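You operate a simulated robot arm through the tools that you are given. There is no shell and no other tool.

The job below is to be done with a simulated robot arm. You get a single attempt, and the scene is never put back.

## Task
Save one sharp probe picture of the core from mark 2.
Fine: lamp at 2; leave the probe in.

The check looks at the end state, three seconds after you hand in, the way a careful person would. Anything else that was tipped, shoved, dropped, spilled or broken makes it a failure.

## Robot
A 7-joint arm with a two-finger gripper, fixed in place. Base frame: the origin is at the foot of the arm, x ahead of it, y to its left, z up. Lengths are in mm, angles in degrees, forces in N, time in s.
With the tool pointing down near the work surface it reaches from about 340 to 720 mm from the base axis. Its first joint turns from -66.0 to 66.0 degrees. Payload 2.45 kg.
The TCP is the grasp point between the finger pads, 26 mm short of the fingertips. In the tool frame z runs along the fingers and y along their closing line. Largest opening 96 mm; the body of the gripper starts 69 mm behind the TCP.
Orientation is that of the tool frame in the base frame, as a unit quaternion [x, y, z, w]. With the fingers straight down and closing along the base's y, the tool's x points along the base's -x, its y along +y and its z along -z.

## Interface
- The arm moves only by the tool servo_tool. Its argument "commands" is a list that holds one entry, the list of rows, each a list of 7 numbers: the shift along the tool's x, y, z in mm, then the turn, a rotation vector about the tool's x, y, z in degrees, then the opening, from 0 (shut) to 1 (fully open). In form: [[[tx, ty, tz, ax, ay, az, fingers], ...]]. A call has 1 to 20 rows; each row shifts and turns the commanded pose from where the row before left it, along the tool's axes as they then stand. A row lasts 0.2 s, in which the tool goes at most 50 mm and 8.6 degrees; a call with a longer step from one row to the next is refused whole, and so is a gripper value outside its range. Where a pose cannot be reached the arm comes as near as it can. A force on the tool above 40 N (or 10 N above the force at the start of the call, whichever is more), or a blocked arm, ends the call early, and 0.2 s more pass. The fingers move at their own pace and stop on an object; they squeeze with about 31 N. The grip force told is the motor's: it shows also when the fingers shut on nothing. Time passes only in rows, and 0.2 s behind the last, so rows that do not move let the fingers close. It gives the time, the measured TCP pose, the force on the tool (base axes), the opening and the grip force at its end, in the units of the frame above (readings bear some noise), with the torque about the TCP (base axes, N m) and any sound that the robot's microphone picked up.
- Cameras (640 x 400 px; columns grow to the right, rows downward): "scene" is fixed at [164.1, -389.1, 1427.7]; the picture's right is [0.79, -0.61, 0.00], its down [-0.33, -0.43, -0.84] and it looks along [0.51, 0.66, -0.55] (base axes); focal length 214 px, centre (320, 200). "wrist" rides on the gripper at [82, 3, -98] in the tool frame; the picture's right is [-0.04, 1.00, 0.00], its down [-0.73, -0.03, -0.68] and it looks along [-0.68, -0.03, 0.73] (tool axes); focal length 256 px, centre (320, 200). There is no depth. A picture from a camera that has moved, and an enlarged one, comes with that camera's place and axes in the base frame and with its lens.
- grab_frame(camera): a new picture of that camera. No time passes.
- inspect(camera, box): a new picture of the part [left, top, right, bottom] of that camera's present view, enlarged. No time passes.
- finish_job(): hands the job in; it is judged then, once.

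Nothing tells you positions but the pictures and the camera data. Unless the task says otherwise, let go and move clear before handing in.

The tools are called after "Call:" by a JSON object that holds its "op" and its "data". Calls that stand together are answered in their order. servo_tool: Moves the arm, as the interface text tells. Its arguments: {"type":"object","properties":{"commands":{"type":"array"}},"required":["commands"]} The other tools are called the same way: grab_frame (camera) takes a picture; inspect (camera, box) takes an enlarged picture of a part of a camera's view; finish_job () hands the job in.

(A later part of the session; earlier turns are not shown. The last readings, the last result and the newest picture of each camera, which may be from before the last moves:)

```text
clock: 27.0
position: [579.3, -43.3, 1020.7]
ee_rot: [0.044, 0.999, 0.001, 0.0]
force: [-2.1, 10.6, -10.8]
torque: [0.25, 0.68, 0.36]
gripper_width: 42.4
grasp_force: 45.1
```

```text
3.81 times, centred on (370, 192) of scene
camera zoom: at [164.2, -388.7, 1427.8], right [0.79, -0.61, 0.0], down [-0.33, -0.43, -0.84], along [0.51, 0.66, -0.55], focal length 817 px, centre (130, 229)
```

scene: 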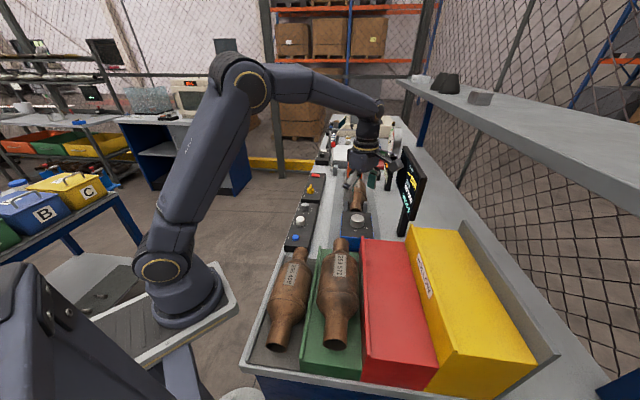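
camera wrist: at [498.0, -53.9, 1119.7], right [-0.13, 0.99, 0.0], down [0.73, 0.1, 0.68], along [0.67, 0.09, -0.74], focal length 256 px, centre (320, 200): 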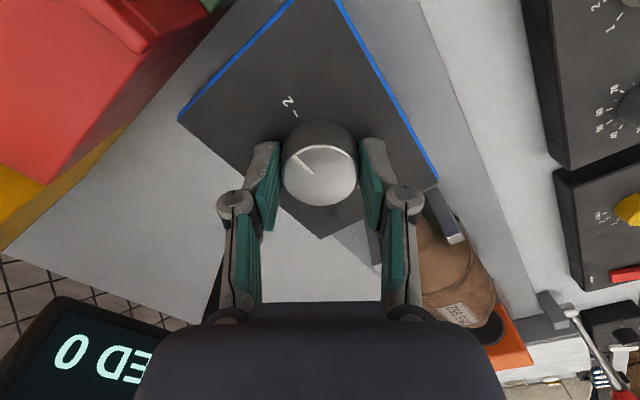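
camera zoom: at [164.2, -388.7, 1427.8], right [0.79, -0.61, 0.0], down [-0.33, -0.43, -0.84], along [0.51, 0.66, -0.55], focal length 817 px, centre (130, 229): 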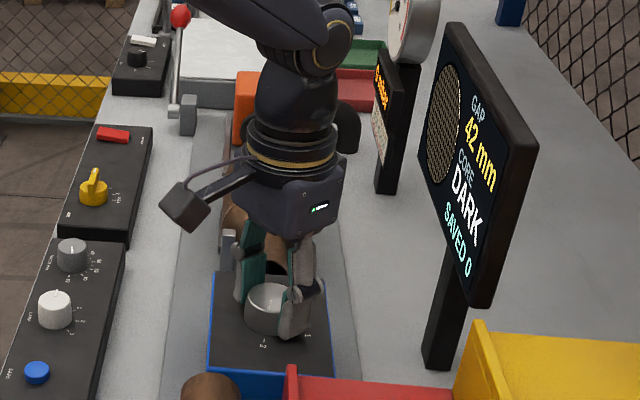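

GAP is 42 mm and the pointer is about 4° short of mark 2. I'll turn the last few degrees gently.

Call:
{"op": "servo_tool", "data": {"commands": [[[0, 0, 0, 0, 0, 2, 0], [0, 0, 0, 0, 0, 2, 0], [0, 0, 0, 0, 0, 0, 0]]]}}

Call:
{"op": "inspect", "data": {"camera": "wrist", "box": [240, 60, 400, 220]}}

Call:
{"op": "inspect", "data": {"camera": "scene", "box": [305, 140, 435, 245]}}

```text
clock: 27.8
position: [579.4, -43.1, 1021.4]
ee_rot: [0.079, 0.997, 0.0, 0.001]
force: [-4.0, 13.2, 0.9]
torque: [0.41, 0.4, 0.48]
gripper_width: 42.2
grasp_force: 44.9
```

```text
2.50 times, centred on (320, 140) of wrist
camera zoom: at [498.9, -26.8, 1120.0], right [0.2, 0.98, 0.0], down [0.72, -0.14, 0.68], along [0.67, -0.13, -0.73], focal length 640 px, centre (320, 350)
```

zoom: 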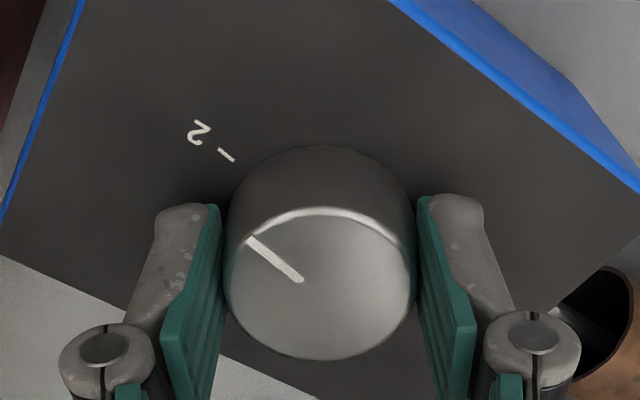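

```text
3.81 times, centred on (370, 192) of scene
camera zoom: at [163.9, -388.7, 1427.8], right [0.79, -0.61, 0.0], down [-0.33, -0.43, -0.84], along [0.51, 0.66, -0.55], focal length 817 px, centre (130, 229)
```

zoom: 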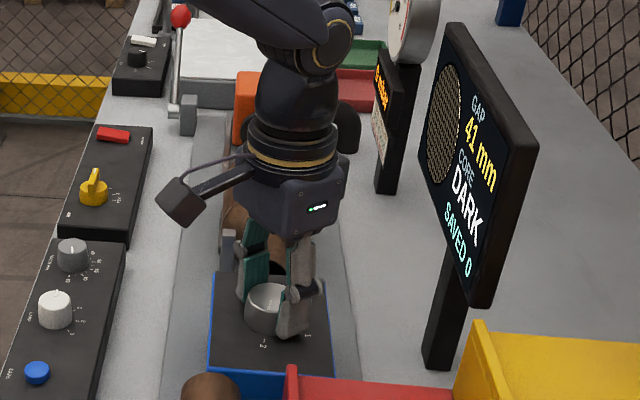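

GAP is 41 mm and a twisting resistance of about 0.5 N·m has appeared, so I may be at the end stop by mark 2. I'll release and lift to check the pointer against the mark.

Call:
{"op": "servo_tool", "data": {"commands": [[[0, 0, 0, 0, 0, 0, 0.75], [0, 0, 0, 0, 0, 0, 0.75], [0, 0, 0, 0, 0, 0, 0.75], [0, 0, -20, 0, 0, 0, 0.75], [0, 0, -30, 0, 0, 0, 0.75], [0, 0, -30, 0, 0, 0, 0.75]]]}}

Call:
{"op": "inspect", "data": {"camera": "wrist", "box": [220, 20, 420, 180]}}

Call:
{"op": "inspect", "data": {"camera": "scene", "box": [305, 140, 435, 245]}}

Call:
{"op": "inspect", "data": {"camera": "scene", "box": [340, 195, 380, 235]}}

```text
clock: 29.2
position: [579.3, -42.9, 1099.8]
ee_rot: [0.078, 0.997, 0.0, 0.0]
force: [0.1, 0.7, 0.5]
torque: [-0.01, -0.06, -0.04]
gripper_width: 72.0
grasp_force: 0.1
```

```text
2.50 times, centred on (320, 100) of wrist
camera zoom: at [498.5, -27.3, 1199.9], right [0.2, 0.98, 0.0], down [0.72, -0.14, 0.68], along [0.67, -0.13, -0.73], focal length 640 px, centre (320, 450)
```

zoom: 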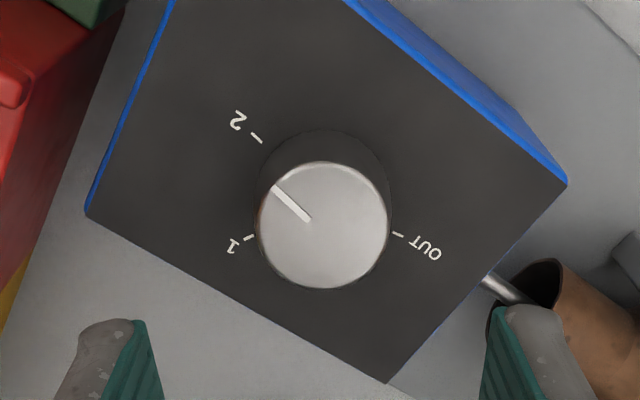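

```text
3.81 times, centred on (370, 192) of scene
camera zoom: at [164.1, -389.1, 1427.7], right [0.79, -0.61, 0.0], down [-0.33, -0.43, -0.84], along [0.51, 0.66, -0.55], focal length 817 px, centre (130, 229)
```

zoom: 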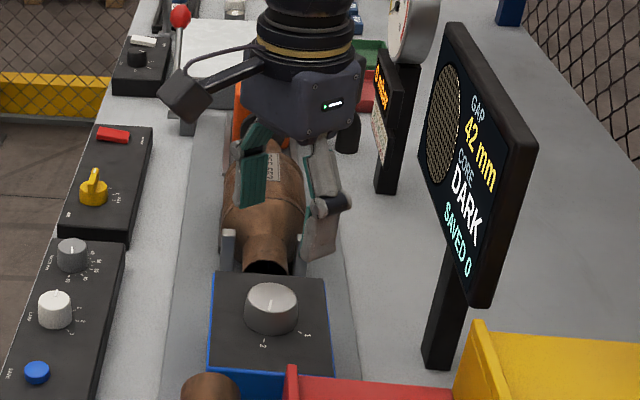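

```text
10.00 times, centred on (360, 215) of scene
camera zoom: at [164.1, -389.1, 1427.7], right [0.79, -0.61, 0.0], down [-0.33, -0.43, -0.84], along [0.51, 0.66, -0.55], focal length 2145 px, centre (-80, 50)
```

zoom: 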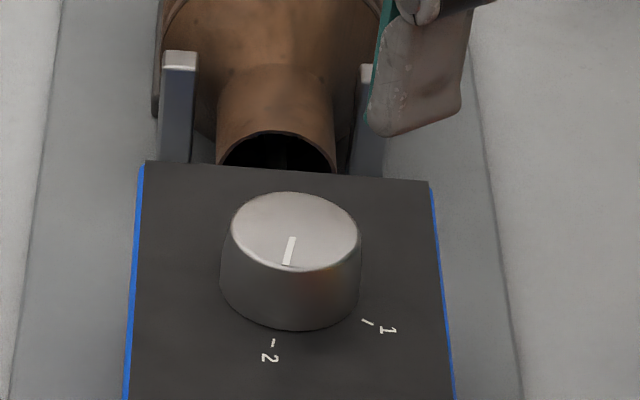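

After release the display settled at GAP 42 mm, and in the scene view the pointer lines up with mark 2, so the probe is set. Next I'll move over the LAMP knob at about (474,128), top z about 957, to look closely.

Call:
{"op": "servo_tool", "data": {"commands": [[[0, 0, 0, 0, 0, -4.5, 0.75], [0, 0, 0, 0, 0, -4.5, 0.75], [17.5, 28.5, 7, 0, 0, 0, 0.75], [17.5, 28.5, 7, 0, 0, 0, 0.75], [17.5, 28.5, 7, 0, 0, 0, 0.75], [17.5, 28.5, 7, 0, 0, 0, 0.75], [17.5, 28.5, 7, 0, 0, 0, 0.75], [17.5, 28.5, 7, 0, 0, 0, 0.75], [0, 0, 0, 0, 0, 0, 0.75]]]}}

Call:
{"op": "grab_frame", "data": {"camera": "wrist"}}

Call:
{"op": "inspect", "data": {"camera": "wrist", "box": [200, 20, 440, 190]}}

Call:
{"op": "inspect", "data": {"camera": "scene", "box": [340, 195, 380, 235]}}

Call:
{"op": "inspect", "data": {"camera": "scene", "box": [280, 140, 435, 255]}}

```text
clock: 31.2
position: [474.5, 125.8, 1058.2]
ee_rot: [-0.001, 1.0, 0.0, 0.001]
force: [0.9, 0.0, -0.3]
torque: [0.02, -0.02, 0.01]
gripper_width: 72.2
grasp_force: 0.2
```

```text
taken
camera wrist: at [392.7, 130.4, 1156.9], right [0.04, 1.0, 0.0], down [0.73, -0.03, 0.68], along [0.68, -0.03, -0.73], focal length 256 px, centre (320, 200)
```

wrist: 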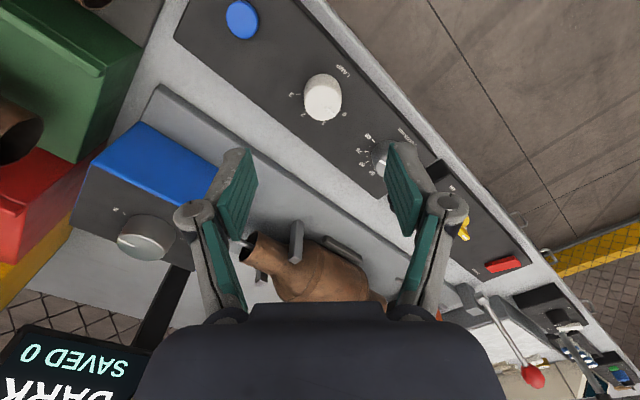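

```text
2.35 times, centred on (320, 105) of wrist
camera zoom: at [392.7, 130.4, 1156.9], right [0.04, 1.0, 0.0], down [0.73, -0.03, 0.68], along [0.68, -0.03, -0.73], focal length 602 px, centre (320, 424)
```

zoom: 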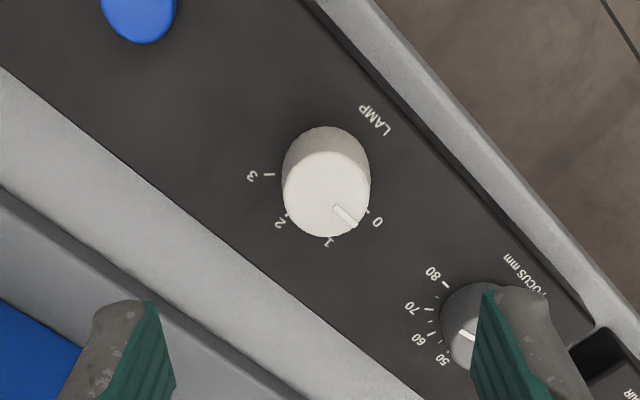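

```text
10.00 times, centred on (360, 215) of scene
camera zoom: at [164.1, -389.1, 1427.7], right [0.79, -0.61, 0.0], down [-0.33, -0.43, -0.84], along [0.51, 0.66, -0.55], focal length 2145 px, centre (-80, 50)
```

zoom: 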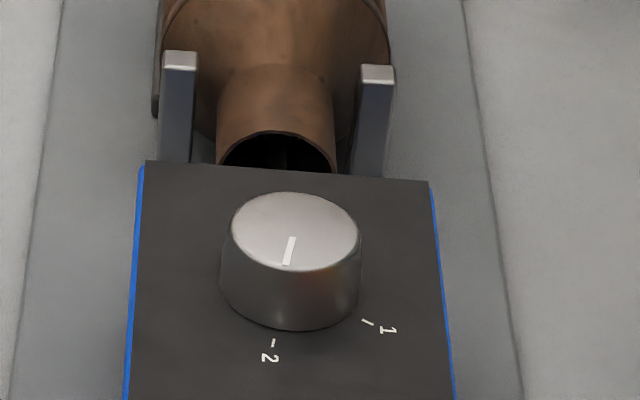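

```text
3.48 times, centred on (358, 198) of scene
camera zoom: at [164.1, -389.1, 1427.7], right [0.79, -0.61, 0.0], down [-0.33, -0.43, -0.84], along [0.51, 0.66, -0.55], focal length 746 px, centre (190, 209)
```

zoom: 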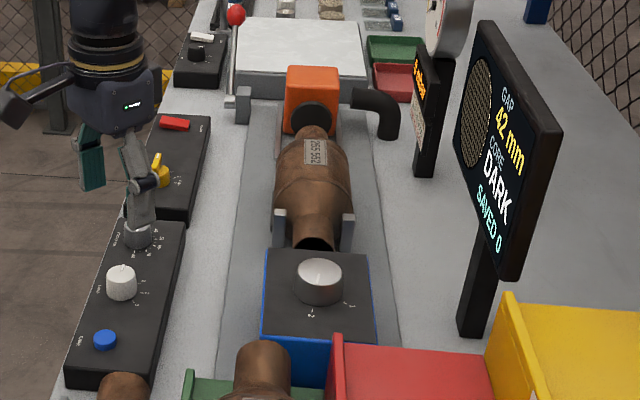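

The LAMP knob is centred at (474.1,128.7), with 0 at about 44° and mark 2 at about -43°, so it needs roughly 86° clockwise. I'll turn the wrist back 80°, descend and check before gripping.

Call:
{"op": "servo_tool", "data": {"commands": [[[0, 0, 0, 0, 0, -8, 0.7], [0, 0, 0, 0, 0, -8, 0.7], [0, 0, 0, 0, 0, -8, 0.7], [0, 0, 0, 0, 0, -8, 0.7], [0, 0, 0, 0, 0, -8, 0.7], [0, 0, 0, 0, 0, -8, 0.7], [0, 0, 0, 0, 0, -8, 0.7], [0, 0, 0, 0, 0, -8, 0.7], [0, 0, 0, 0, 0, -8, 0.7], [0, 0, 0, 0, 0, -8, 0.7], [0, 0, 20, 0, 0, 0, 0.7], [0, 0, 20, 0, 0, 0, 0.7], [0, 0, 0, 0, 0, 0, 0.7]]]}}

Call:
{"op": "grab_frame", "data": {"camera": "wrist"}}

Call:
{"op": "inspect", "data": {"camera": "wrist", "box": [220, 40, 420, 190]}}

```text
clock: 34.0
position: [471.4, 126.8, 1017.1]
ee_rot: [-0.643, 0.766, 0.0, 0.0]
force: [1.1, -0.4, 0.3]
torque: [-0.02, -0.01, 0.02]
gripper_width: 67.2
grasp_force: 0.1
```

```text
taken
camera wrist: at [454.8, 47.1, 1116.5], right [-0.98, 0.21, 0.0], down [0.16, 0.72, 0.68], along [0.14, 0.66, -0.73], focal length 256 px, centre (320, 200)
```

wrist: 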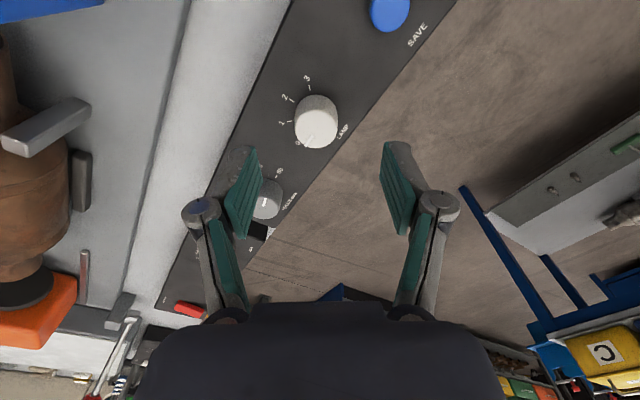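

```text
2.67 times, centred on (320, 115) of wrist
camera zoom: at [454.8, 47.1, 1116.5], right [-0.98, 0.21, 0.0], down [0.16, 0.72, 0.68], along [0.14, 0.66, -0.73], focal length 683 px, centre (320, 427)
```

zoom: 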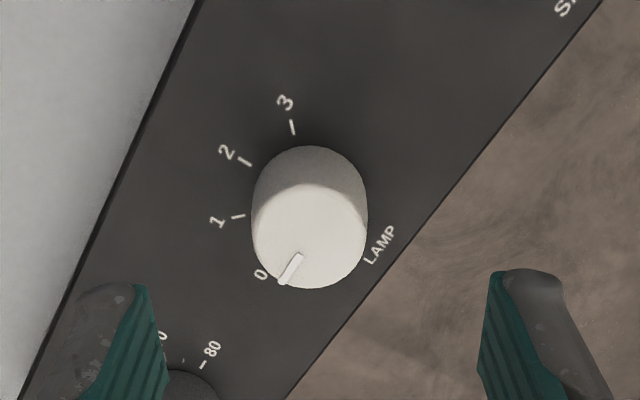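

I'll correct by about 2.5 mm sideways and descend to the lamp knob, then check.

Call:
{"op": "servo_tool", "data": {"commands": [[[-1, -2.6, 0, 0, 0, 0, 0.65], [0, 0, 18, 0, 0, 0, 0.65], [0, 0, 16, 0, 0, 0, 0.65], [0, 0, 12, 0, 0, 0, 0.65], [0, 0, 8, 0, 0, 0, 0.65], [0, 0, 0, 0, 0, 0, 0.65]]]}}

Call:
{"op": "grab_frame", "data": {"camera": "wrist"}}

Call:
{"op": "inspect", "data": {"camera": "scene", "box": [270, 180, 350, 250]}}

```text
clock: 35.4
position: [476.3, 128.1, 963.1]
ee_rot: [-0.643, 0.766, 0.0, 0.0]
force: [1.1, 0.0, 0.2]
torque: [-0.01, 0.03, 0.0]
gripper_width: 62.3
grasp_force: 0.1
```

```text
taken
camera wrist: at [458.7, 48.1, 1062.8], right [-0.98, 0.21, 0.0], down [0.16, 0.72, 0.68], along [0.14, 0.66, -0.73], focal length 256 px, centre (320, 200)
```

wrist: 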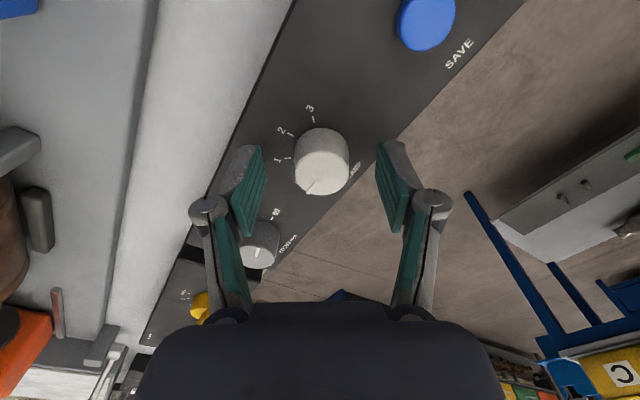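

```text
5.71 times, centred on (310, 215) of scene
camera zoom: at [164.1, -389.1, 1427.7], right [0.79, -0.61, 0.0], down [-0.33, -0.43, -0.84], along [0.51, 0.66, -0.55], focal length 1226 px, centre (377, 114)
```

zoom: 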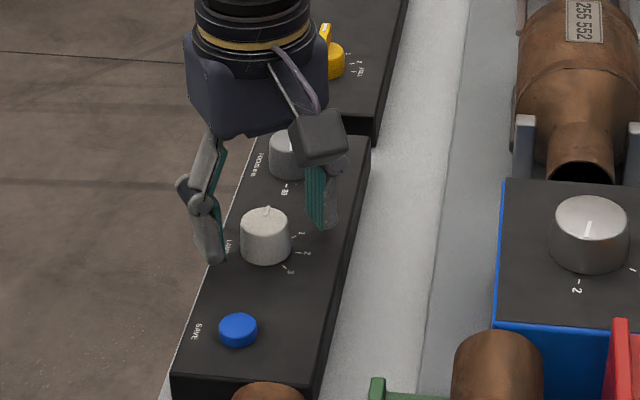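

Aligned. I'll lower 2.5 mm and close on the lamp knob.

Call:
{"op": "servo_tool", "data": {"commands": [[[0, 0, 2.5, 0, 0, 0, 0.6], [0, 0, 0, 0, 0, 0, 0.3], [0, 0, 0, 0, 0, 0, 0.2], [0, 0, 0, 0, 0, 0, 0], [0, 0, 0, 0, 0, 0, 0], [0, 0, 0, 0, 0, 0, 0]]]}}

Call:
{"op": "grab_frame", "data": {"camera": "wrist"}}

```text
clock: 36.8
position: [475.3, 127.5, 960.5]
ee_rot: [-0.643, 0.766, 0.001, -0.001]
force: [-7.6, 0.1, 1.6]
torque: [-0.08, 0.22, 0.0]
gripper_width: 30.8
grasp_force: 45.1
```

```text
taken
camera wrist: at [458.0, 47.6, 1060.5], right [-0.98, 0.21, 0.0], down [0.16, 0.72, 0.68], along [0.14, 0.66, -0.73], focal length 256 px, centre (320, 200)
```

wrist: 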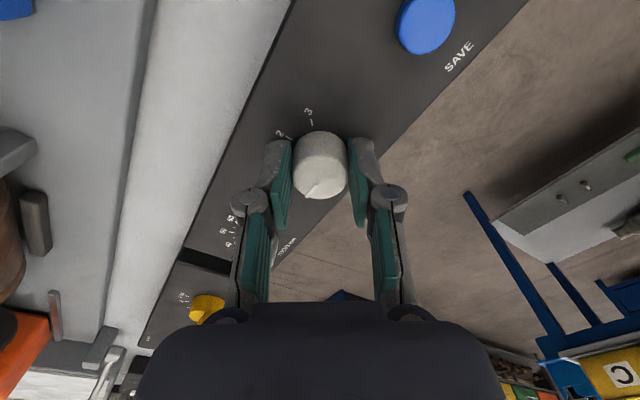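

Gripped at 30.8 mm. I'll ease slightly and turn clockwise 40° first.

Call:
{"op": "servo_tool", "data": {"commands": [[[0, 0.6, 0, 0, 0, 0, 0], [0, 0, 0, 0, 0, 5, 0], [0, 0, 0, 0, 0, 5, 0], [0, 0, 0, 0, 0, 5, 0], [0, 0, 0, 0, 0, 5, 0], [0, 0, 0, 0, 0, 5, 0], [0, 0, 0, 0, 0, 5, 0], [0, 0, 0, 0, 0, 5, 0], [0, 0, 0, 0, 0, 5, 0]]]}}

Call:
{"op": "grab_frame", "data": {"camera": "wrist"}}

Call:
{"op": "inspect", "data": {"camera": "scene", "box": [280, 140, 435, 255]}}

```text
clock: 38.8
position: [473.6, 127.5, 961.4]
ee_rot: [-0.341, 0.94, 0.0, -0.002]
force: [-7.8, 2.2, -24.8]
torque: [-0.2, 0.49, 0.02]
gripper_width: 30.5
grasp_force: 45.1
```

```text
taken
camera wrist: at [409.8, 78.3, 1060.7], right [-0.61, 0.79, 0.0], down [0.58, 0.45, 0.68], along [0.54, 0.41, -0.74], focal length 256 px, centre (320, 200)
```

wrist: 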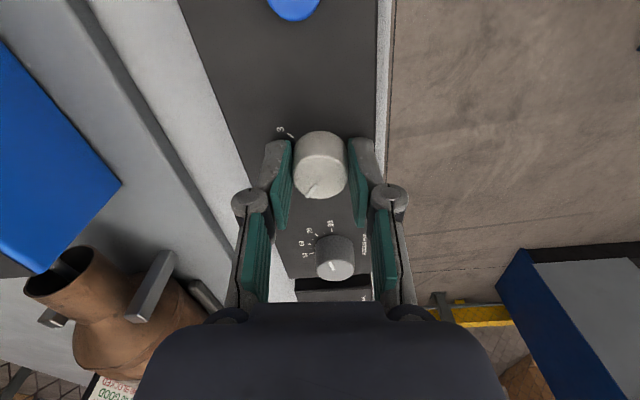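

```text
3.48 times, centred on (358, 198) of scene
camera zoom: at [164.3, -388.9, 1427.7], right [0.79, -0.61, 0.0], down [-0.33, -0.43, -0.84], along [0.51, 0.66, -0.55], focal length 746 px, centre (190, 209)
```

zoom: 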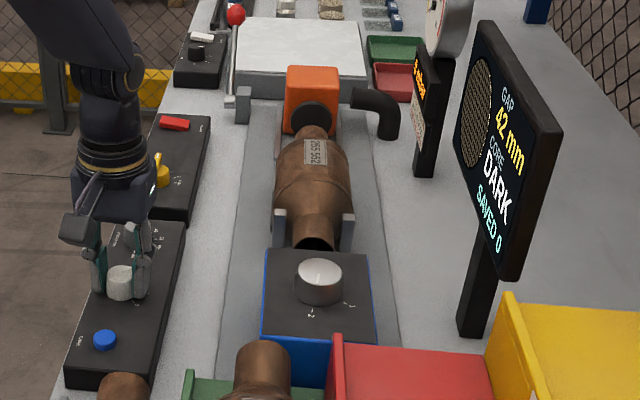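

The knob is turning with the grip. Vertical load is -25 N (tool pulled up slightly), so I'll lower 1 mm and turn another 35°.

Call:
{"op": "servo_tool", "data": {"commands": [[[0, 0, 1, 0, 0, 0, 0], [0, 0, 0, 0, 0, 5, 0], [0, 0, 0, 0, 0, 5, 0], [0, 0, 0, 0, 0, 5, 0], [0, 0, 0, 0, 0, 5, 0], [0, 0, 0, 0, 0, 5, 0], [0, 0, 0, 0, 0, 5, 0], [0, 0, 0, 0, 0, 5, 0]]]}}

Call:
{"op": "grab_frame", "data": {"camera": "wrist"}}

Call:
{"op": "inspect", "data": {"camera": "wrist", "box": [240, 80, 400, 240]}}

Call:
{"op": "inspect", "data": {"camera": "scene", "box": [280, 140, 435, 255]}}

```text
clock: 40.6
position: [474.8, 129.7, 961.3]
ee_rot: [-0.042, 0.999, 0.001, -0.001]
force: [-21.9, 8.3, 6.8]
torque: [0.3, 0.72, 0.03]
gripper_width: 30.3
grasp_force: 45.2
```

```text
taken
camera wrist: at [392.6, 125.1, 1060.8], right [-0.05, 1.0, 0.0], down [0.73, 0.03, 0.68], along [0.68, 0.03, -0.74], focal length 256 px, centre (320, 200)
```

wrist: 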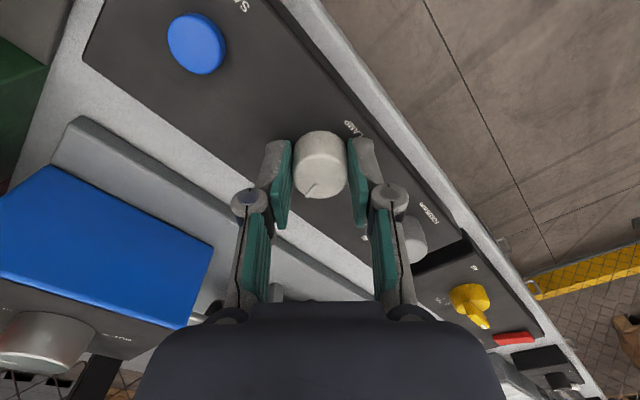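

```text
2.50 times, centred on (320, 160) of wrist
camera zoom: at [392.6, 125.1, 1060.8], right [-0.05, 1.0, 0.0], down [0.73, 0.03, 0.68], along [0.68, 0.03, -0.74], focal length 640 px, centre (320, 300)
```

zoom: 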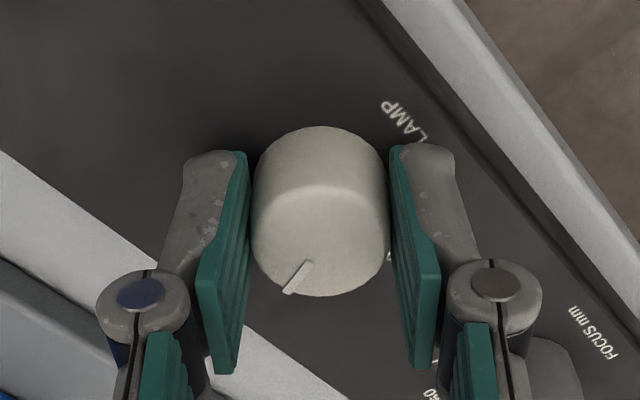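

```text
3.48 times, centred on (358, 198) of scene
camera zoom: at [163.4, -388.8, 1427.9], right [0.79, -0.61, 0.0], down [-0.33, -0.43, -0.84], along [0.51, 0.66, -0.55], focal length 746 px, centre (190, 209)
```

zoom: 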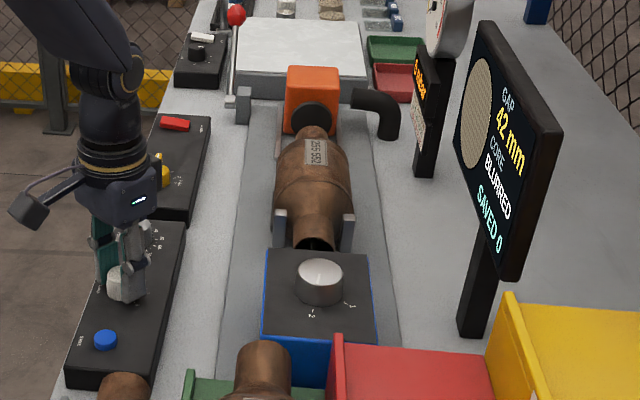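

The display changed to BLURRED, so the lamp is lighting the core. I'll ease the side load and turn about 11° more, then release and check against mark 2.

Call:
{"op": "servo_tool", "data": {"commands": [[[1.5, 0, 0, 0, 0, 0, 0], [0, 0, 0, 0, 0, 4, 0], [0, 0, 0, 0, 0, 4, 0], [0, 0, 0, 0, 0, 3, 0], [0, 0, 0, 0, 0, 0, 0]]]}}

Call:
{"op": "inspect", "data": {"camera": "wrist", "box": [240, 80, 400, 240]}}

```text
clock: 41.8
position: [474.9, 128.9, 961.9]
ee_rot: [0.053, 0.999, 0.001, -0.001]
force: [-19.5, 15.8, 7.6]
torque: [0.3, -0.01, 0.03]
gripper_width: 30.5
grasp_force: 44.9
```

```text
2.50 times, centred on (320, 160) of wrist
camera zoom: at [393.1, 140.9, 1060.6], right [0.14, 0.99, 0.0], down [0.73, -0.11, 0.68], along [0.67, -0.1, -0.73], focal length 640 px, centre (320, 300)
```

zoom: 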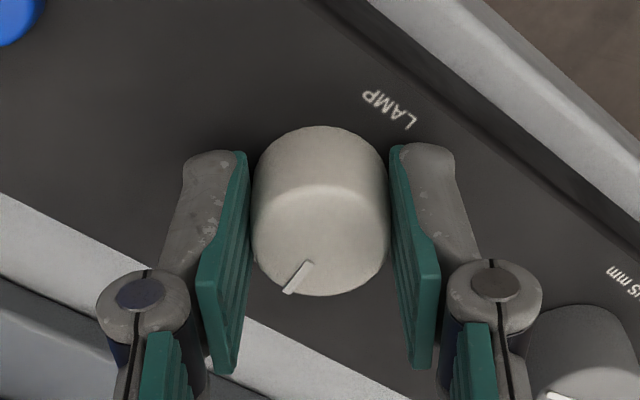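

Call:
{"op": "servo_tool", "data": {"commands": [[[0, 0, 0, 0, 0, 0, 0.65], [0, 0, 0, 0, 0, 0, 0.65], [0, 0, 0, 0, 0, 0, 0.65], [0, 0, -20, 0, 0, 0, 0.65], [0, 0, -30, 0, 0, 0, 0.65], [0, 0, -30, 0, 0, 0, 0.65], [0, 0, -20, 0, 0, 0, 0.65]]]}}

Call:
{"op": "inspect", "data": {"camera": "wrist", "box": [220, 20, 420, 180]}}

Call:
{"op": "inspect", "data": {"camera": "scene", "box": [280, 140, 435, 255]}}

Call:
{"op": "inspect", "data": {"camera": "scene", "box": [280, 200, 320, 240]}}

```text
clock: 43.4
position: [473.9, 127.7, 1062.9]
ee_rot: [0.052, 0.999, 0.0, -0.001]
force: [0.3, -0.9, -0.4]
torque: [0.0, -0.03, -0.04]
gripper_width: 62.2
grasp_force: 0.1
```

```text
2.50 times, centred on (320, 100) of wrist
camera zoom: at [392.2, 139.5, 1160.7], right [0.14, 0.99, 0.0], down [0.73, -0.11, 0.68], along [0.67, -0.1, -0.73], focal length 640 px, centre (320, 450)
```

zoom: 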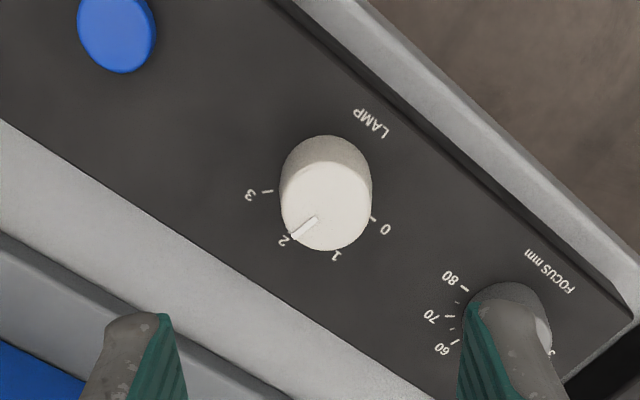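

```text
3.48 times, centred on (358, 198) of scene
camera zoom: at [164.1, -389.1, 1427.7], right [0.79, -0.61, 0.0], down [-0.33, -0.43, -0.84], along [0.51, 0.66, -0.55], focal length 746 px, centre (190, 209)
```

zoom: 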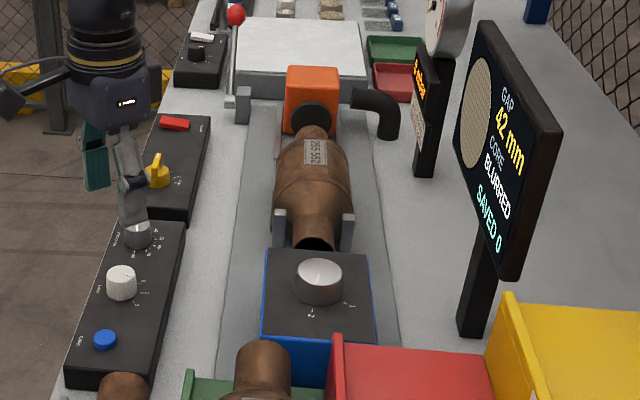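

```text
10.00 times, centred on (300, 220) of scene
camera zoom: at [164.1, -389.1, 1427.7], right [0.79, -0.61, 0.0], down [-0.33, -0.43, -0.84], along [0.51, 0.66, -0.55], focal length 2145 px, centre (520, 0)
```

zoom: 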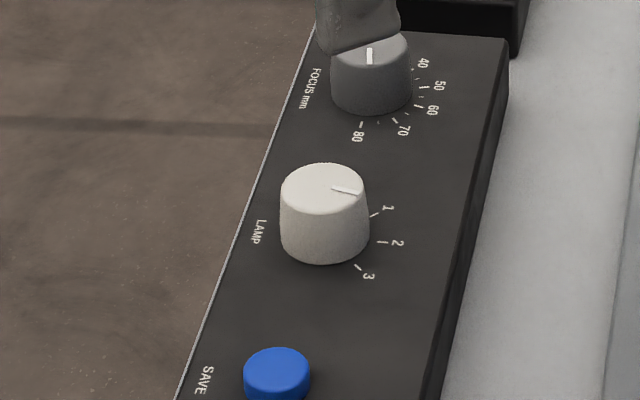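

The pointer looks near 2 but perhaps slightly past it. I'll zoom in tightly to judge.

Call:
{"op": "inspect", "data": {"camera": "wrist", "box": [295, 55, 355, 105]}}

Call:
{"op": "inspect", "data": {"camera": "scene", "box": [294, 212, 314, 230]}}

```text
8.00 times, centred on (325, 80) of wrist
camera zoom: at [392.2, 139.5, 1160.7], right [0.14, 0.99, 0.0], down [0.73, -0.11, 0.68], along [0.67, -0.1, -0.73], focal length 2048 px, centre (280, 1160)
```

zoom: 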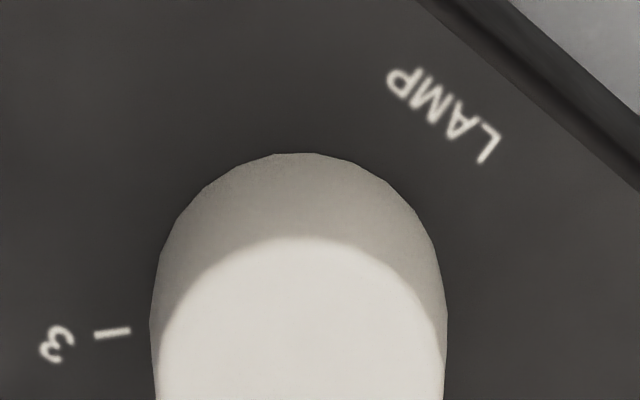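

```text
16.00 times, centred on (304, 221) of scene
camera zoom: at [164.1, -389.1, 1427.7], right [0.79, -0.61, 0.0], down [-0.33, -0.43, -0.84], along [0.51, 0.66, -0.55], focal length 3432 px, centre (576, -136)
```

zoom: 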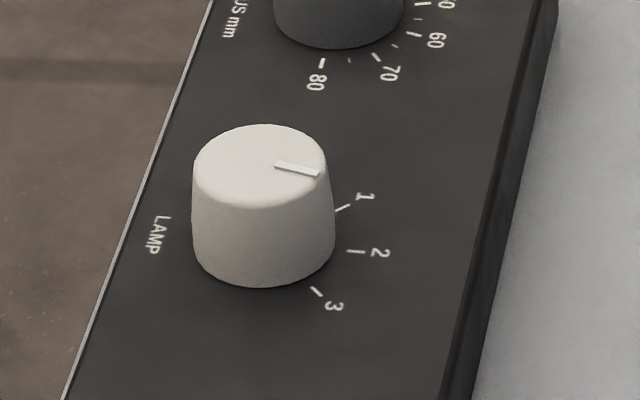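

Measured closely, the lamp pointer slipped to about -56° during release (a side load was stored), while mark 2 is at about -43°. The knob's true centre works out to (475.5,129.2). I'll regrip properly centred and turn back about 13°.

Call:
{"op": "servo_tool", "data": {"commands": [[[-2, 1.4, 10, 0, 0, 0, 0.65], [0, 0, 25, 0, 0, 0, 0.65], [0, 0, 25, 0, 0, 0, 0.65], [0, 0, 22, 0, 0, 0, 0.65], [0, 0, 14, 0, 0, 0, 0.65], [0, 0, 6, 0, 0, 0, 0.65], [0, 0, 0, 0, 0, 0, 0.65]]]}}

Call:
{"op": "inspect", "data": {"camera": "wrist", "box": [200, 60, 440, 260]}}

```text
clock: 45.0
position: [475.0, 129.2, 960.8]
ee_rot: [0.052, 0.999, 0.0, -0.001]
force: [0.1, 0.3, 0.1]
torque: [0.02, -0.03, 0.0]
gripper_width: 62.5
grasp_force: 0.0
```

```text
2.00 times, centred on (320, 160) of wrist
camera zoom: at [394.7, 140.8, 1058.8], right [0.14, 0.99, 0.0], down [0.73, -0.11, 0.68], along [0.67, -0.1, -0.73], focal length 512 px, centre (320, 280)
```

zoom: 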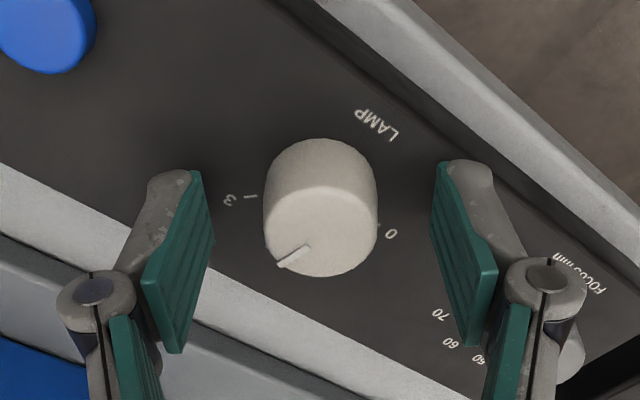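

Confirmed: pointer at about -56°. I'll close, turn back 13° counter-clockwise, and check the load before release.

Call:
{"op": "servo_tool", "data": {"commands": [[[0, 0, 0, 0, 0, 0, 0.4], [0, 0, 0, 0, 0, 0, 0.2], [0, 0, 0, 0, 0, 0, 0], [0, 0, 0, 0, 0, 0, 0], [0, 0, 0, 0, 0, 0, 0], [0, 0, 0, 0, 0, -5, 0], [0, 0, 0, 0, 0, -4, 0], [0, 0, 0, 0, 0, -4, 0], [0, 0, 0, 0, 0, 0, 0]]]}}

Call:
{"op": "inspect", "data": {"camera": "wrist", "box": [200, 60, 440, 260]}}

```text
clock: 47.0
position: [475.9, 129.3, 960.8]
ee_rot: [-0.061, 0.998, 0.0, -0.001]
force: [-8.3, -2.8, 16.3]
torque: [-0.14, 0.35, 0.03]
gripper_width: 30.4
grasp_force: 45.1
```

```text
2.00 times, centred on (320, 160) of wrist
camera zoom: at [394.3, 122.4, 1059.1], right [-0.08, 1.0, 0.0], down [0.73, 0.06, 0.68], along [0.68, 0.06, -0.73], focal length 512 px, centre (320, 280)
```

zoom: 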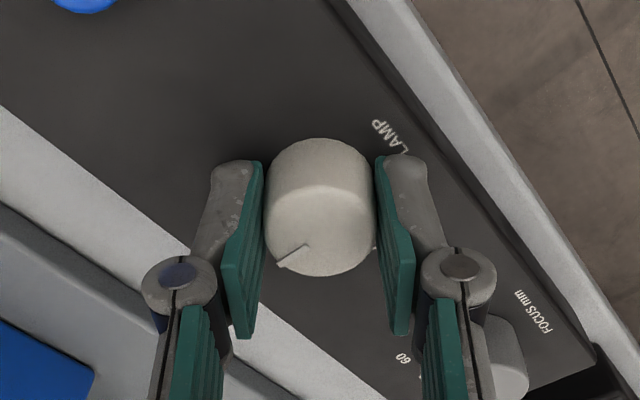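

Loads are small. I'll relieve the remainder, open slowly, then lift and check.

Call:
{"op": "servo_tool", "data": {"commands": [[[0.7, -0.3, -0.7, 0, 0, 0, 0], [0, 0, 0, 0, 0, 0, 0], [0, 0, 0, 0, 0, 0, 0.34], [0, 0, 0, 0, 0, 0, 0.36], [0, 0, 0, 0, 0, 0, 0.45], [0, 0, 0, 0, 0, 0, 0.65], [0, 0, 0, 0, 0, 0, 0.65], [0, 0, -10, 0, 0, 0, 0.65], [0, 0, -25, 0, 0, 0, 0.65], [0, 0, -30, 0, 0, 0, 0.65], [0, 0, -35, 0, 0, 0, 0.65]]]}}

Call:
{"op": "inspect", "data": {"camera": "wrist", "box": [220, 20, 420, 180]}}

Call:
{"op": "inspect", "data": {"camera": "scene", "box": [294, 212, 314, 230]}}

Call:
{"op": "inspect", "data": {"camera": "scene", "box": [280, 140, 435, 255]}}

```text
clock: 49.4
position: [475.3, 128.8, 1060.3]
ee_rot: [-0.061, 0.998, -0.001, 0.0]
force: [0.2, 0.9, -1.1]
torque: [0.01, -0.01, 0.02]
gripper_width: 62.5
grasp_force: 0.0
```

```text
2.50 times, centred on (320, 100) of wrist
camera zoom: at [393.9, 121.6, 1158.7], right [-0.08, 1.0, 0.0], down [0.73, 0.06, 0.68], along [0.68, 0.06, -0.73], focal length 640 px, centre (320, 450)
```

zoom: 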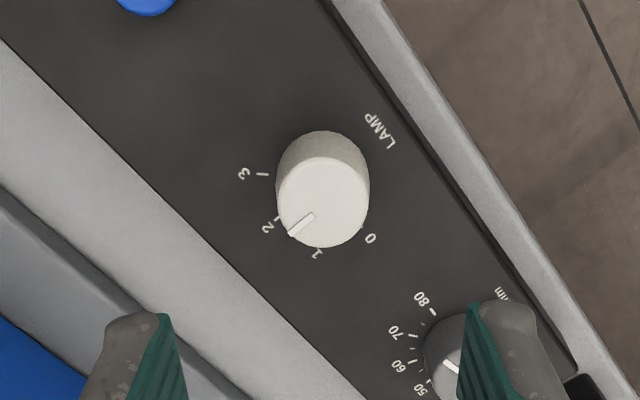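

```text
16.00 times, centred on (304, 221) of scene
camera zoom: at [164.1, -389.1, 1427.7], right [0.79, -0.61, 0.0], down [-0.33, -0.43, -0.84], along [0.51, 0.66, -0.55], focal length 3432 px, centre (576, -136)
```

zoom: 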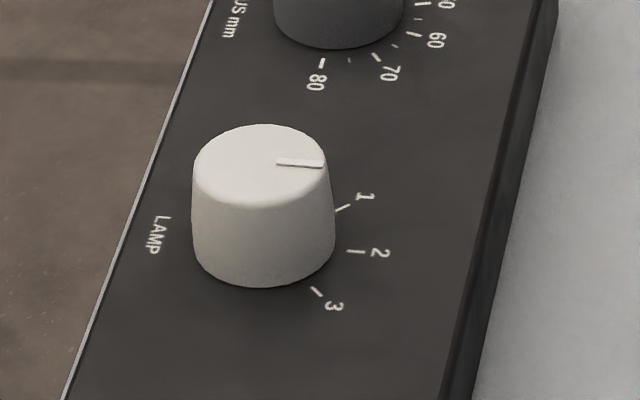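

```text
3.48 times, centred on (358, 198) of scene
camera zoom: at [164.1, -389.1, 1427.7], right [0.79, -0.61, 0.0], down [-0.33, -0.43, -0.84], along [0.51, 0.66, -0.55], focal length 746 px, centre (190, 209)
```

zoom: 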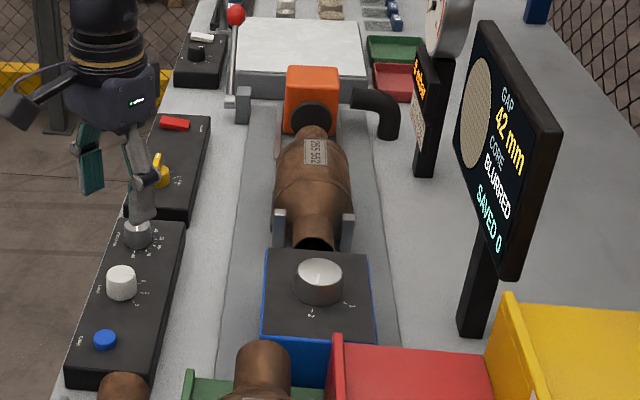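

The lamp pointer is now at about -42°, lined up with mark 2, and the display still reads GAP 42 mm, BLURRED, SAVED 0. Next I'll move over the FOCUS knob at about (538,192) to read its scale.

Call:
{"op": "servo_tool", "data": {"commands": [[[0, 0, 0, 0, 0, 7, 0.65], [-16, 16, 0, 0, 0, 0, 0.65], [-16, 16, 0, 0, 0, 0, 0.65], [-16, 16, 0, 0, 0, 0, 0.65], [-15, 16, 0, 0, 0, 0, 0.65], [0, 0, 0, 0, 0, 0, 0.65]]]}}

Call:
{"op": "inspect", "data": {"camera": "wrist", "box": [220, 20, 420, 180]}}

Call:
{"op": "inspect", "data": {"camera": "scene", "box": [300, 196, 320, 214]}}

Call:
{"op": "inspect", "data": {"camera": "wrist", "box": [290, 60, 350, 120]}}

```text
clock: 50.8
position: [538.3, 192.7, 1062.1]
ee_rot: [0.0, 1.0, 0.001, 0.0]
force: [1.0, 0.5, 0.2]
torque: [-0.04, -0.02, 0.02]
gripper_width: 62.5
grasp_force: 0.1
```

```text
2.50 times, centred on (320, 100) of wrist
camera zoom: at [456.5, 195.8, 1160.7], right [0.04, 1.0, 0.0], down [0.73, -0.03, 0.68], along [0.68, -0.03, -0.73], focal length 640 px, centre (320, 450)
```

zoom: 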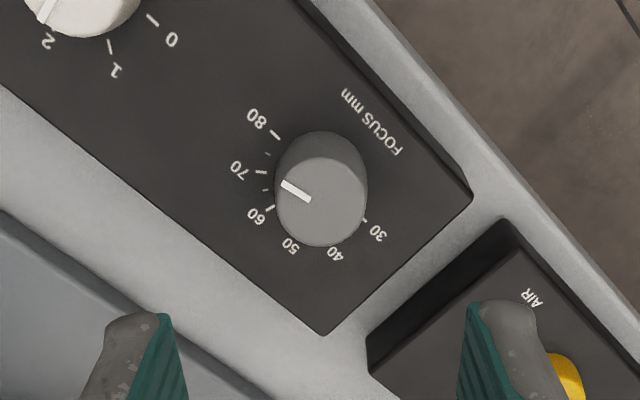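

```text
16.00 times, centred on (310, 205) of scene
camera zoom: at [164.1, -389.1, 1427.7], right [0.79, -0.61, 0.0], down [-0.33, -0.43, -0.84], along [0.51, 0.66, -0.55], focal length 3432 px, centre (480, 120)
```

zoom: 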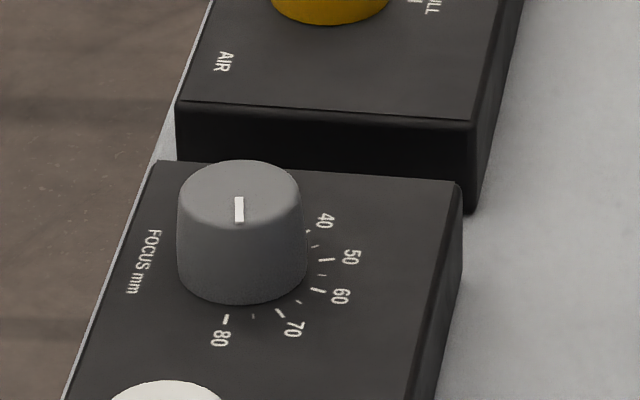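

```text
6.67 times, centred on (320, 90) of wrist
camera zoom: at [456.5, 195.8, 1160.7], right [0.04, 1.0, 0.0], down [0.73, -0.03, 0.68], along [0.68, -0.03, -0.73], focal length 1707 px, centre (320, 933)
```

zoom: 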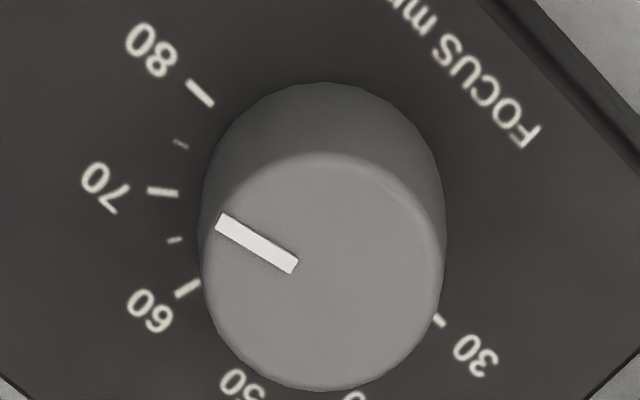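

The FOCUS scale runs 30 at 45° to 80 at -135°, or 3.6° per mm. The pointer is at about 76 and GAP needs 42, at about +2°, so I must turn it about 122° counter-clockwise in two grips. I'll centre at (540.6,192.3) and descend.

Call:
{"op": "servo_tool", "data": {"commands": [[[-2.1, -0.5, 10, 0, 0, 0, 0.65], [0, 0, 25, 0, 0, 0, 0.65], [0, 0, 25, 0, 0, 0, 0.65], [0, 0, 22, 0, 0, 0, 0.65], [0, 0, 14, 0, 0, 0, 0.65], [0, 0, 6, 0, 0, 0, 0.65], [0, 0, 0, 0, 0, 0, 0.65]]]}}

Call:
{"op": "inspect", "data": {"camera": "wrist", "box": [200, 60, 440, 260]}}

Call:
{"op": "inspect", "data": {"camera": "scene", "box": [270, 160, 350, 230]}}

```text
clock: 52.4
position: [539.4, 192.4, 957.0]
ee_rot: [0.0, 1.0, 0.001, 0.0]
force: [0.3, -1.2, 0.8]
torque: [0.0, -0.03, -0.02]
gripper_width: 62.2
grasp_force: 0.1
```

```text
2.00 times, centred on (320, 160) of wrist
camera zoom: at [458.6, 194.7, 1056.0], right [0.04, 1.0, 0.0], down [0.73, -0.03, 0.68], along [0.68, -0.03, -0.73], focal length 512 px, centre (320, 280)
```

zoom: 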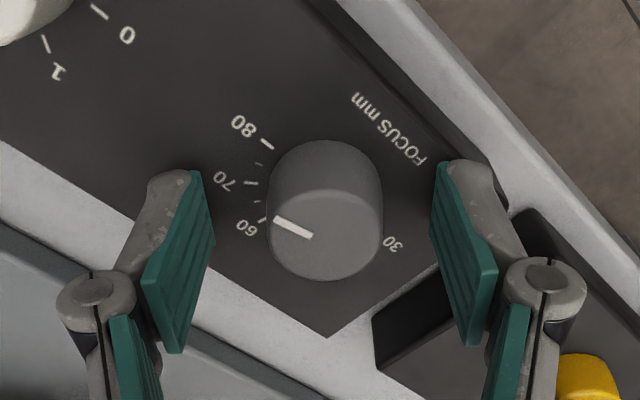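

```text
5.71 times, centred on (310, 195) of scene
camera zoom: at [164.1, -389.1, 1427.7], right [0.79, -0.61, 0.0], down [-0.33, -0.43, -0.84], along [0.51, 0.66, -0.55], focal length 1226 px, centre (377, 229)
```

zoom: 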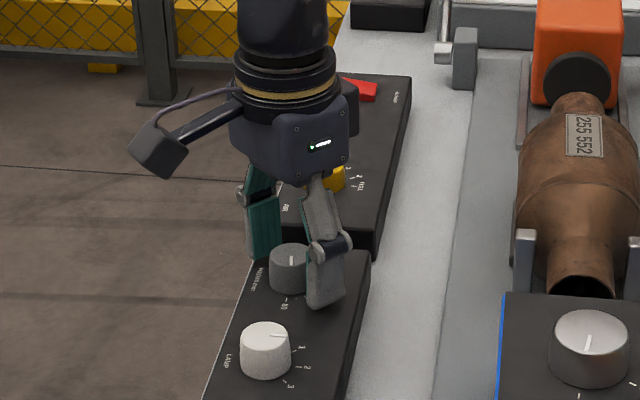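

The knob is between the fingers. I'll lift 1.5 mm, nudge 1 mm in y, close, and check the load.

Call:
{"op": "servo_tool", "data": {"commands": [[[0, 0.9, -1.5, 0, 0, 0, 0.6], [0, 0, 0, 0, 0, 0, 0.4], [0, 0, 0, 0, 0, 0, 0.2], [0, 0, 0, 0, 0, 0, 0], [0, 0, 0, 0, 0, 0, 0], [0, 0, 0, 0, 0, 0, 0]]]}}

Call:
{"op": "inspect", "data": {"camera": "wrist", "box": [200, 60, 440, 260]}}

```text
clock: 53.8
position: [539.7, 192.5, 959.8]
ee_rot: [0.0, 1.0, 0.001, -0.001]
force: [0.2, 3.1, 0.2]
torque: [0.12, -0.03, 0.0]
gripper_width: 30.9
grasp_force: 44.8
```

```text
2.00 times, centred on (320, 160) of wrist
camera zoom: at [459.0, 195.9, 1058.2], right [0.04, 1.0, 0.0], down [0.73, -0.03, 0.68], along [0.68, -0.03, -0.73], focal length 512 px, centre (320, 280)
```

zoom: 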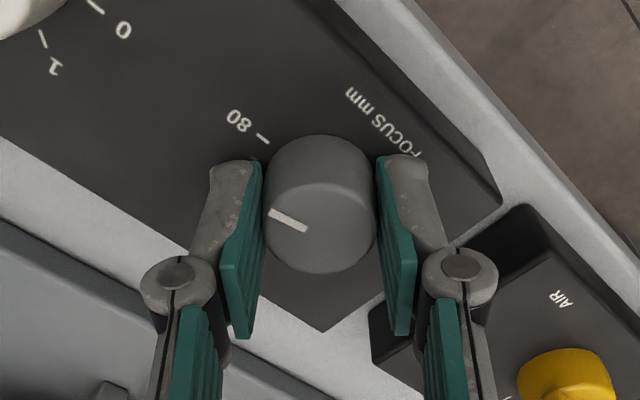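

The grip is centred with almost no side load. I'll turn 30° counter-clockwise and check.

Call:
{"op": "servo_tool", "data": {"commands": [[[0, 0, 0, 0, 0, -5, 0], [0, 0, 0, 0, 0, -5, 0], [0, 0, 0, 0, 0, -5, 0], [0, 0, 0, 0, 0, -5, 0], [0, 0, 0, 0, 0, -5, 0], [0, 0, 0, 0, 0, -5, 0]]]}}

Call:
{"op": "inspect", "data": {"camera": "wrist", "box": [200, 60, 440, 260]}}

Call:
{"op": "inspect", "data": {"camera": "scene", "box": [280, 140, 435, 255]}}

```text
clock: 55.2
position: [541.0, 194.2, 959.7]
ee_rot: [-0.26, 0.966, 0.0, 0.0]
force: [1.9, 6.0, -6.5]
torque: [0.34, -0.46, -0.01]
gripper_width: 30.9
grasp_force: 44.6
```

```text
2.00 times, centred on (320, 160) of wrist
camera zoom: at [468.2, 155.3, 1058.2], right [-0.47, 0.88, 0.0], down [0.65, 0.34, 0.68], along [0.6, 0.32, -0.73], focal length 512 px, centre (320, 280)
```

zoom: 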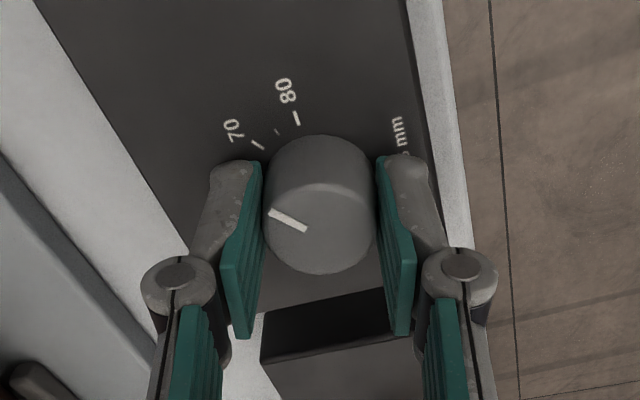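

```text
3.48 times, centred on (358, 198) of scene
camera zoom: at [164.2, -388.9, 1427.7], right [0.79, -0.61, 0.0], down [-0.33, -0.43, -0.84], along [0.51, 0.66, -0.55], focal length 746 px, centre (190, 209)
```

zoom: 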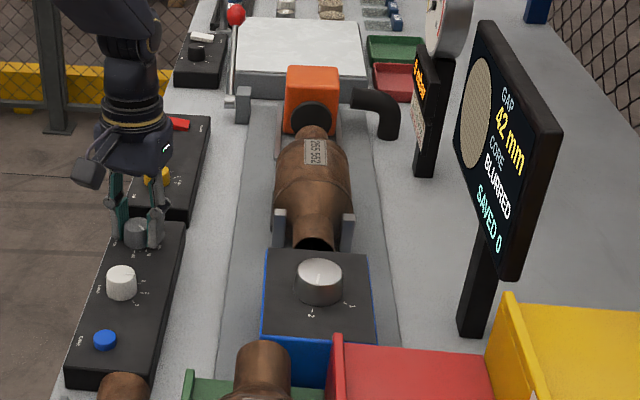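

Turning smoothly with low load. I'll continue 60° more in this grip.

Call:
{"op": "servo_tool", "data": {"commands": [[[0, 0, 0, 0, 0, -5, 0], [0, 0, 0, 0, 0, -5, 0], [0, 0, 0, 0, 0, -5, 0], [0, 0, 0, 0, 0, -5, 0], [0, 0, 0, 0, 0, -5, 0], [0, 0, 0, 0, 0, -5, 0]]]}}

Call:
{"op": "servo_tool", "data": {"commands": [[[0, 0, 0, 0, 0, -5, 0], [0, 0, 0, 0, 0, -5, 0], [0, 0, 0, 0, 0, -5, 0], [0, 0, 0, 0, 0, -5, 0], [0, 0, 0, 0, 0, -5, 0], [0, 0, 0, 0, 0, -5, 0]]]}}

Call:
{"op": "inspect", "data": {"camera": "wrist", "box": [200, 60, 440, 260]}}

Call:
{"op": "inspect", "data": {"camera": "scene", "box": [280, 140, 435, 255]}}

```text
clock: 56.6
position: [540.6, 194.0, 959.6]
ee_rot: [-0.5, 0.866, 0.0, 0.0]
force: [-4.6, 8.3, 2.6]
torque: [0.02, 0.29, -0.02]
gripper_width: 31.1
grasp_force: 44.6
```

```text
clock: 58.0
position: [540.2, 194.9, 958.7]
ee_rot: [0.708, -0.706, 0.0, 0.0]
force: [-15.1, 12.6, 13.0]
torque: [0.29, 0.23, -0.02]
gripper_width: 30.7
grasp_force: 45.2
```

```text
2.00 times, centred on (320, 160) of wrist
camera zoom: at [536.2, 112.4, 1058.2], right [-1.0, 0.04, 0.0], down [0.03, 0.73, 0.68], along [0.03, 0.68, -0.73], focal length 512 px, centre (320, 280)
```

zoom: 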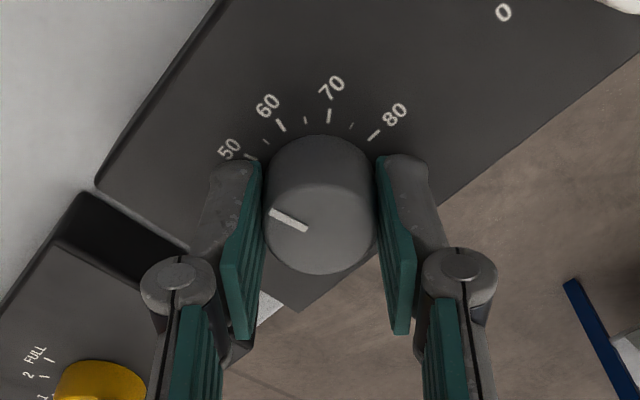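

```text
3.48 times, centred on (358, 198) of scene
camera zoom: at [163.4, -388.8, 1427.9], right [0.79, -0.61, 0.0], down [-0.33, -0.43, -0.84], along [0.51, 0.66, -0.55], focal length 746 px, centre (190, 209)
```

zoom: 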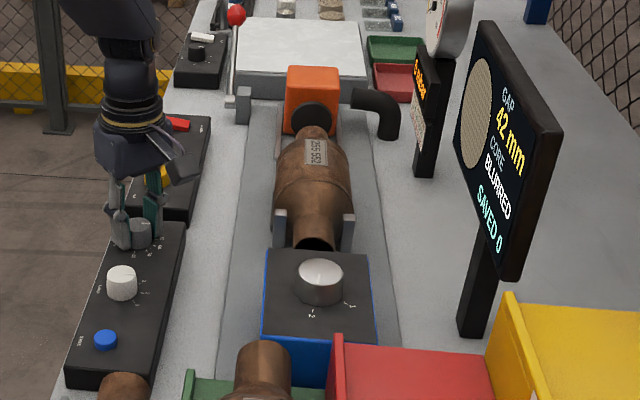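

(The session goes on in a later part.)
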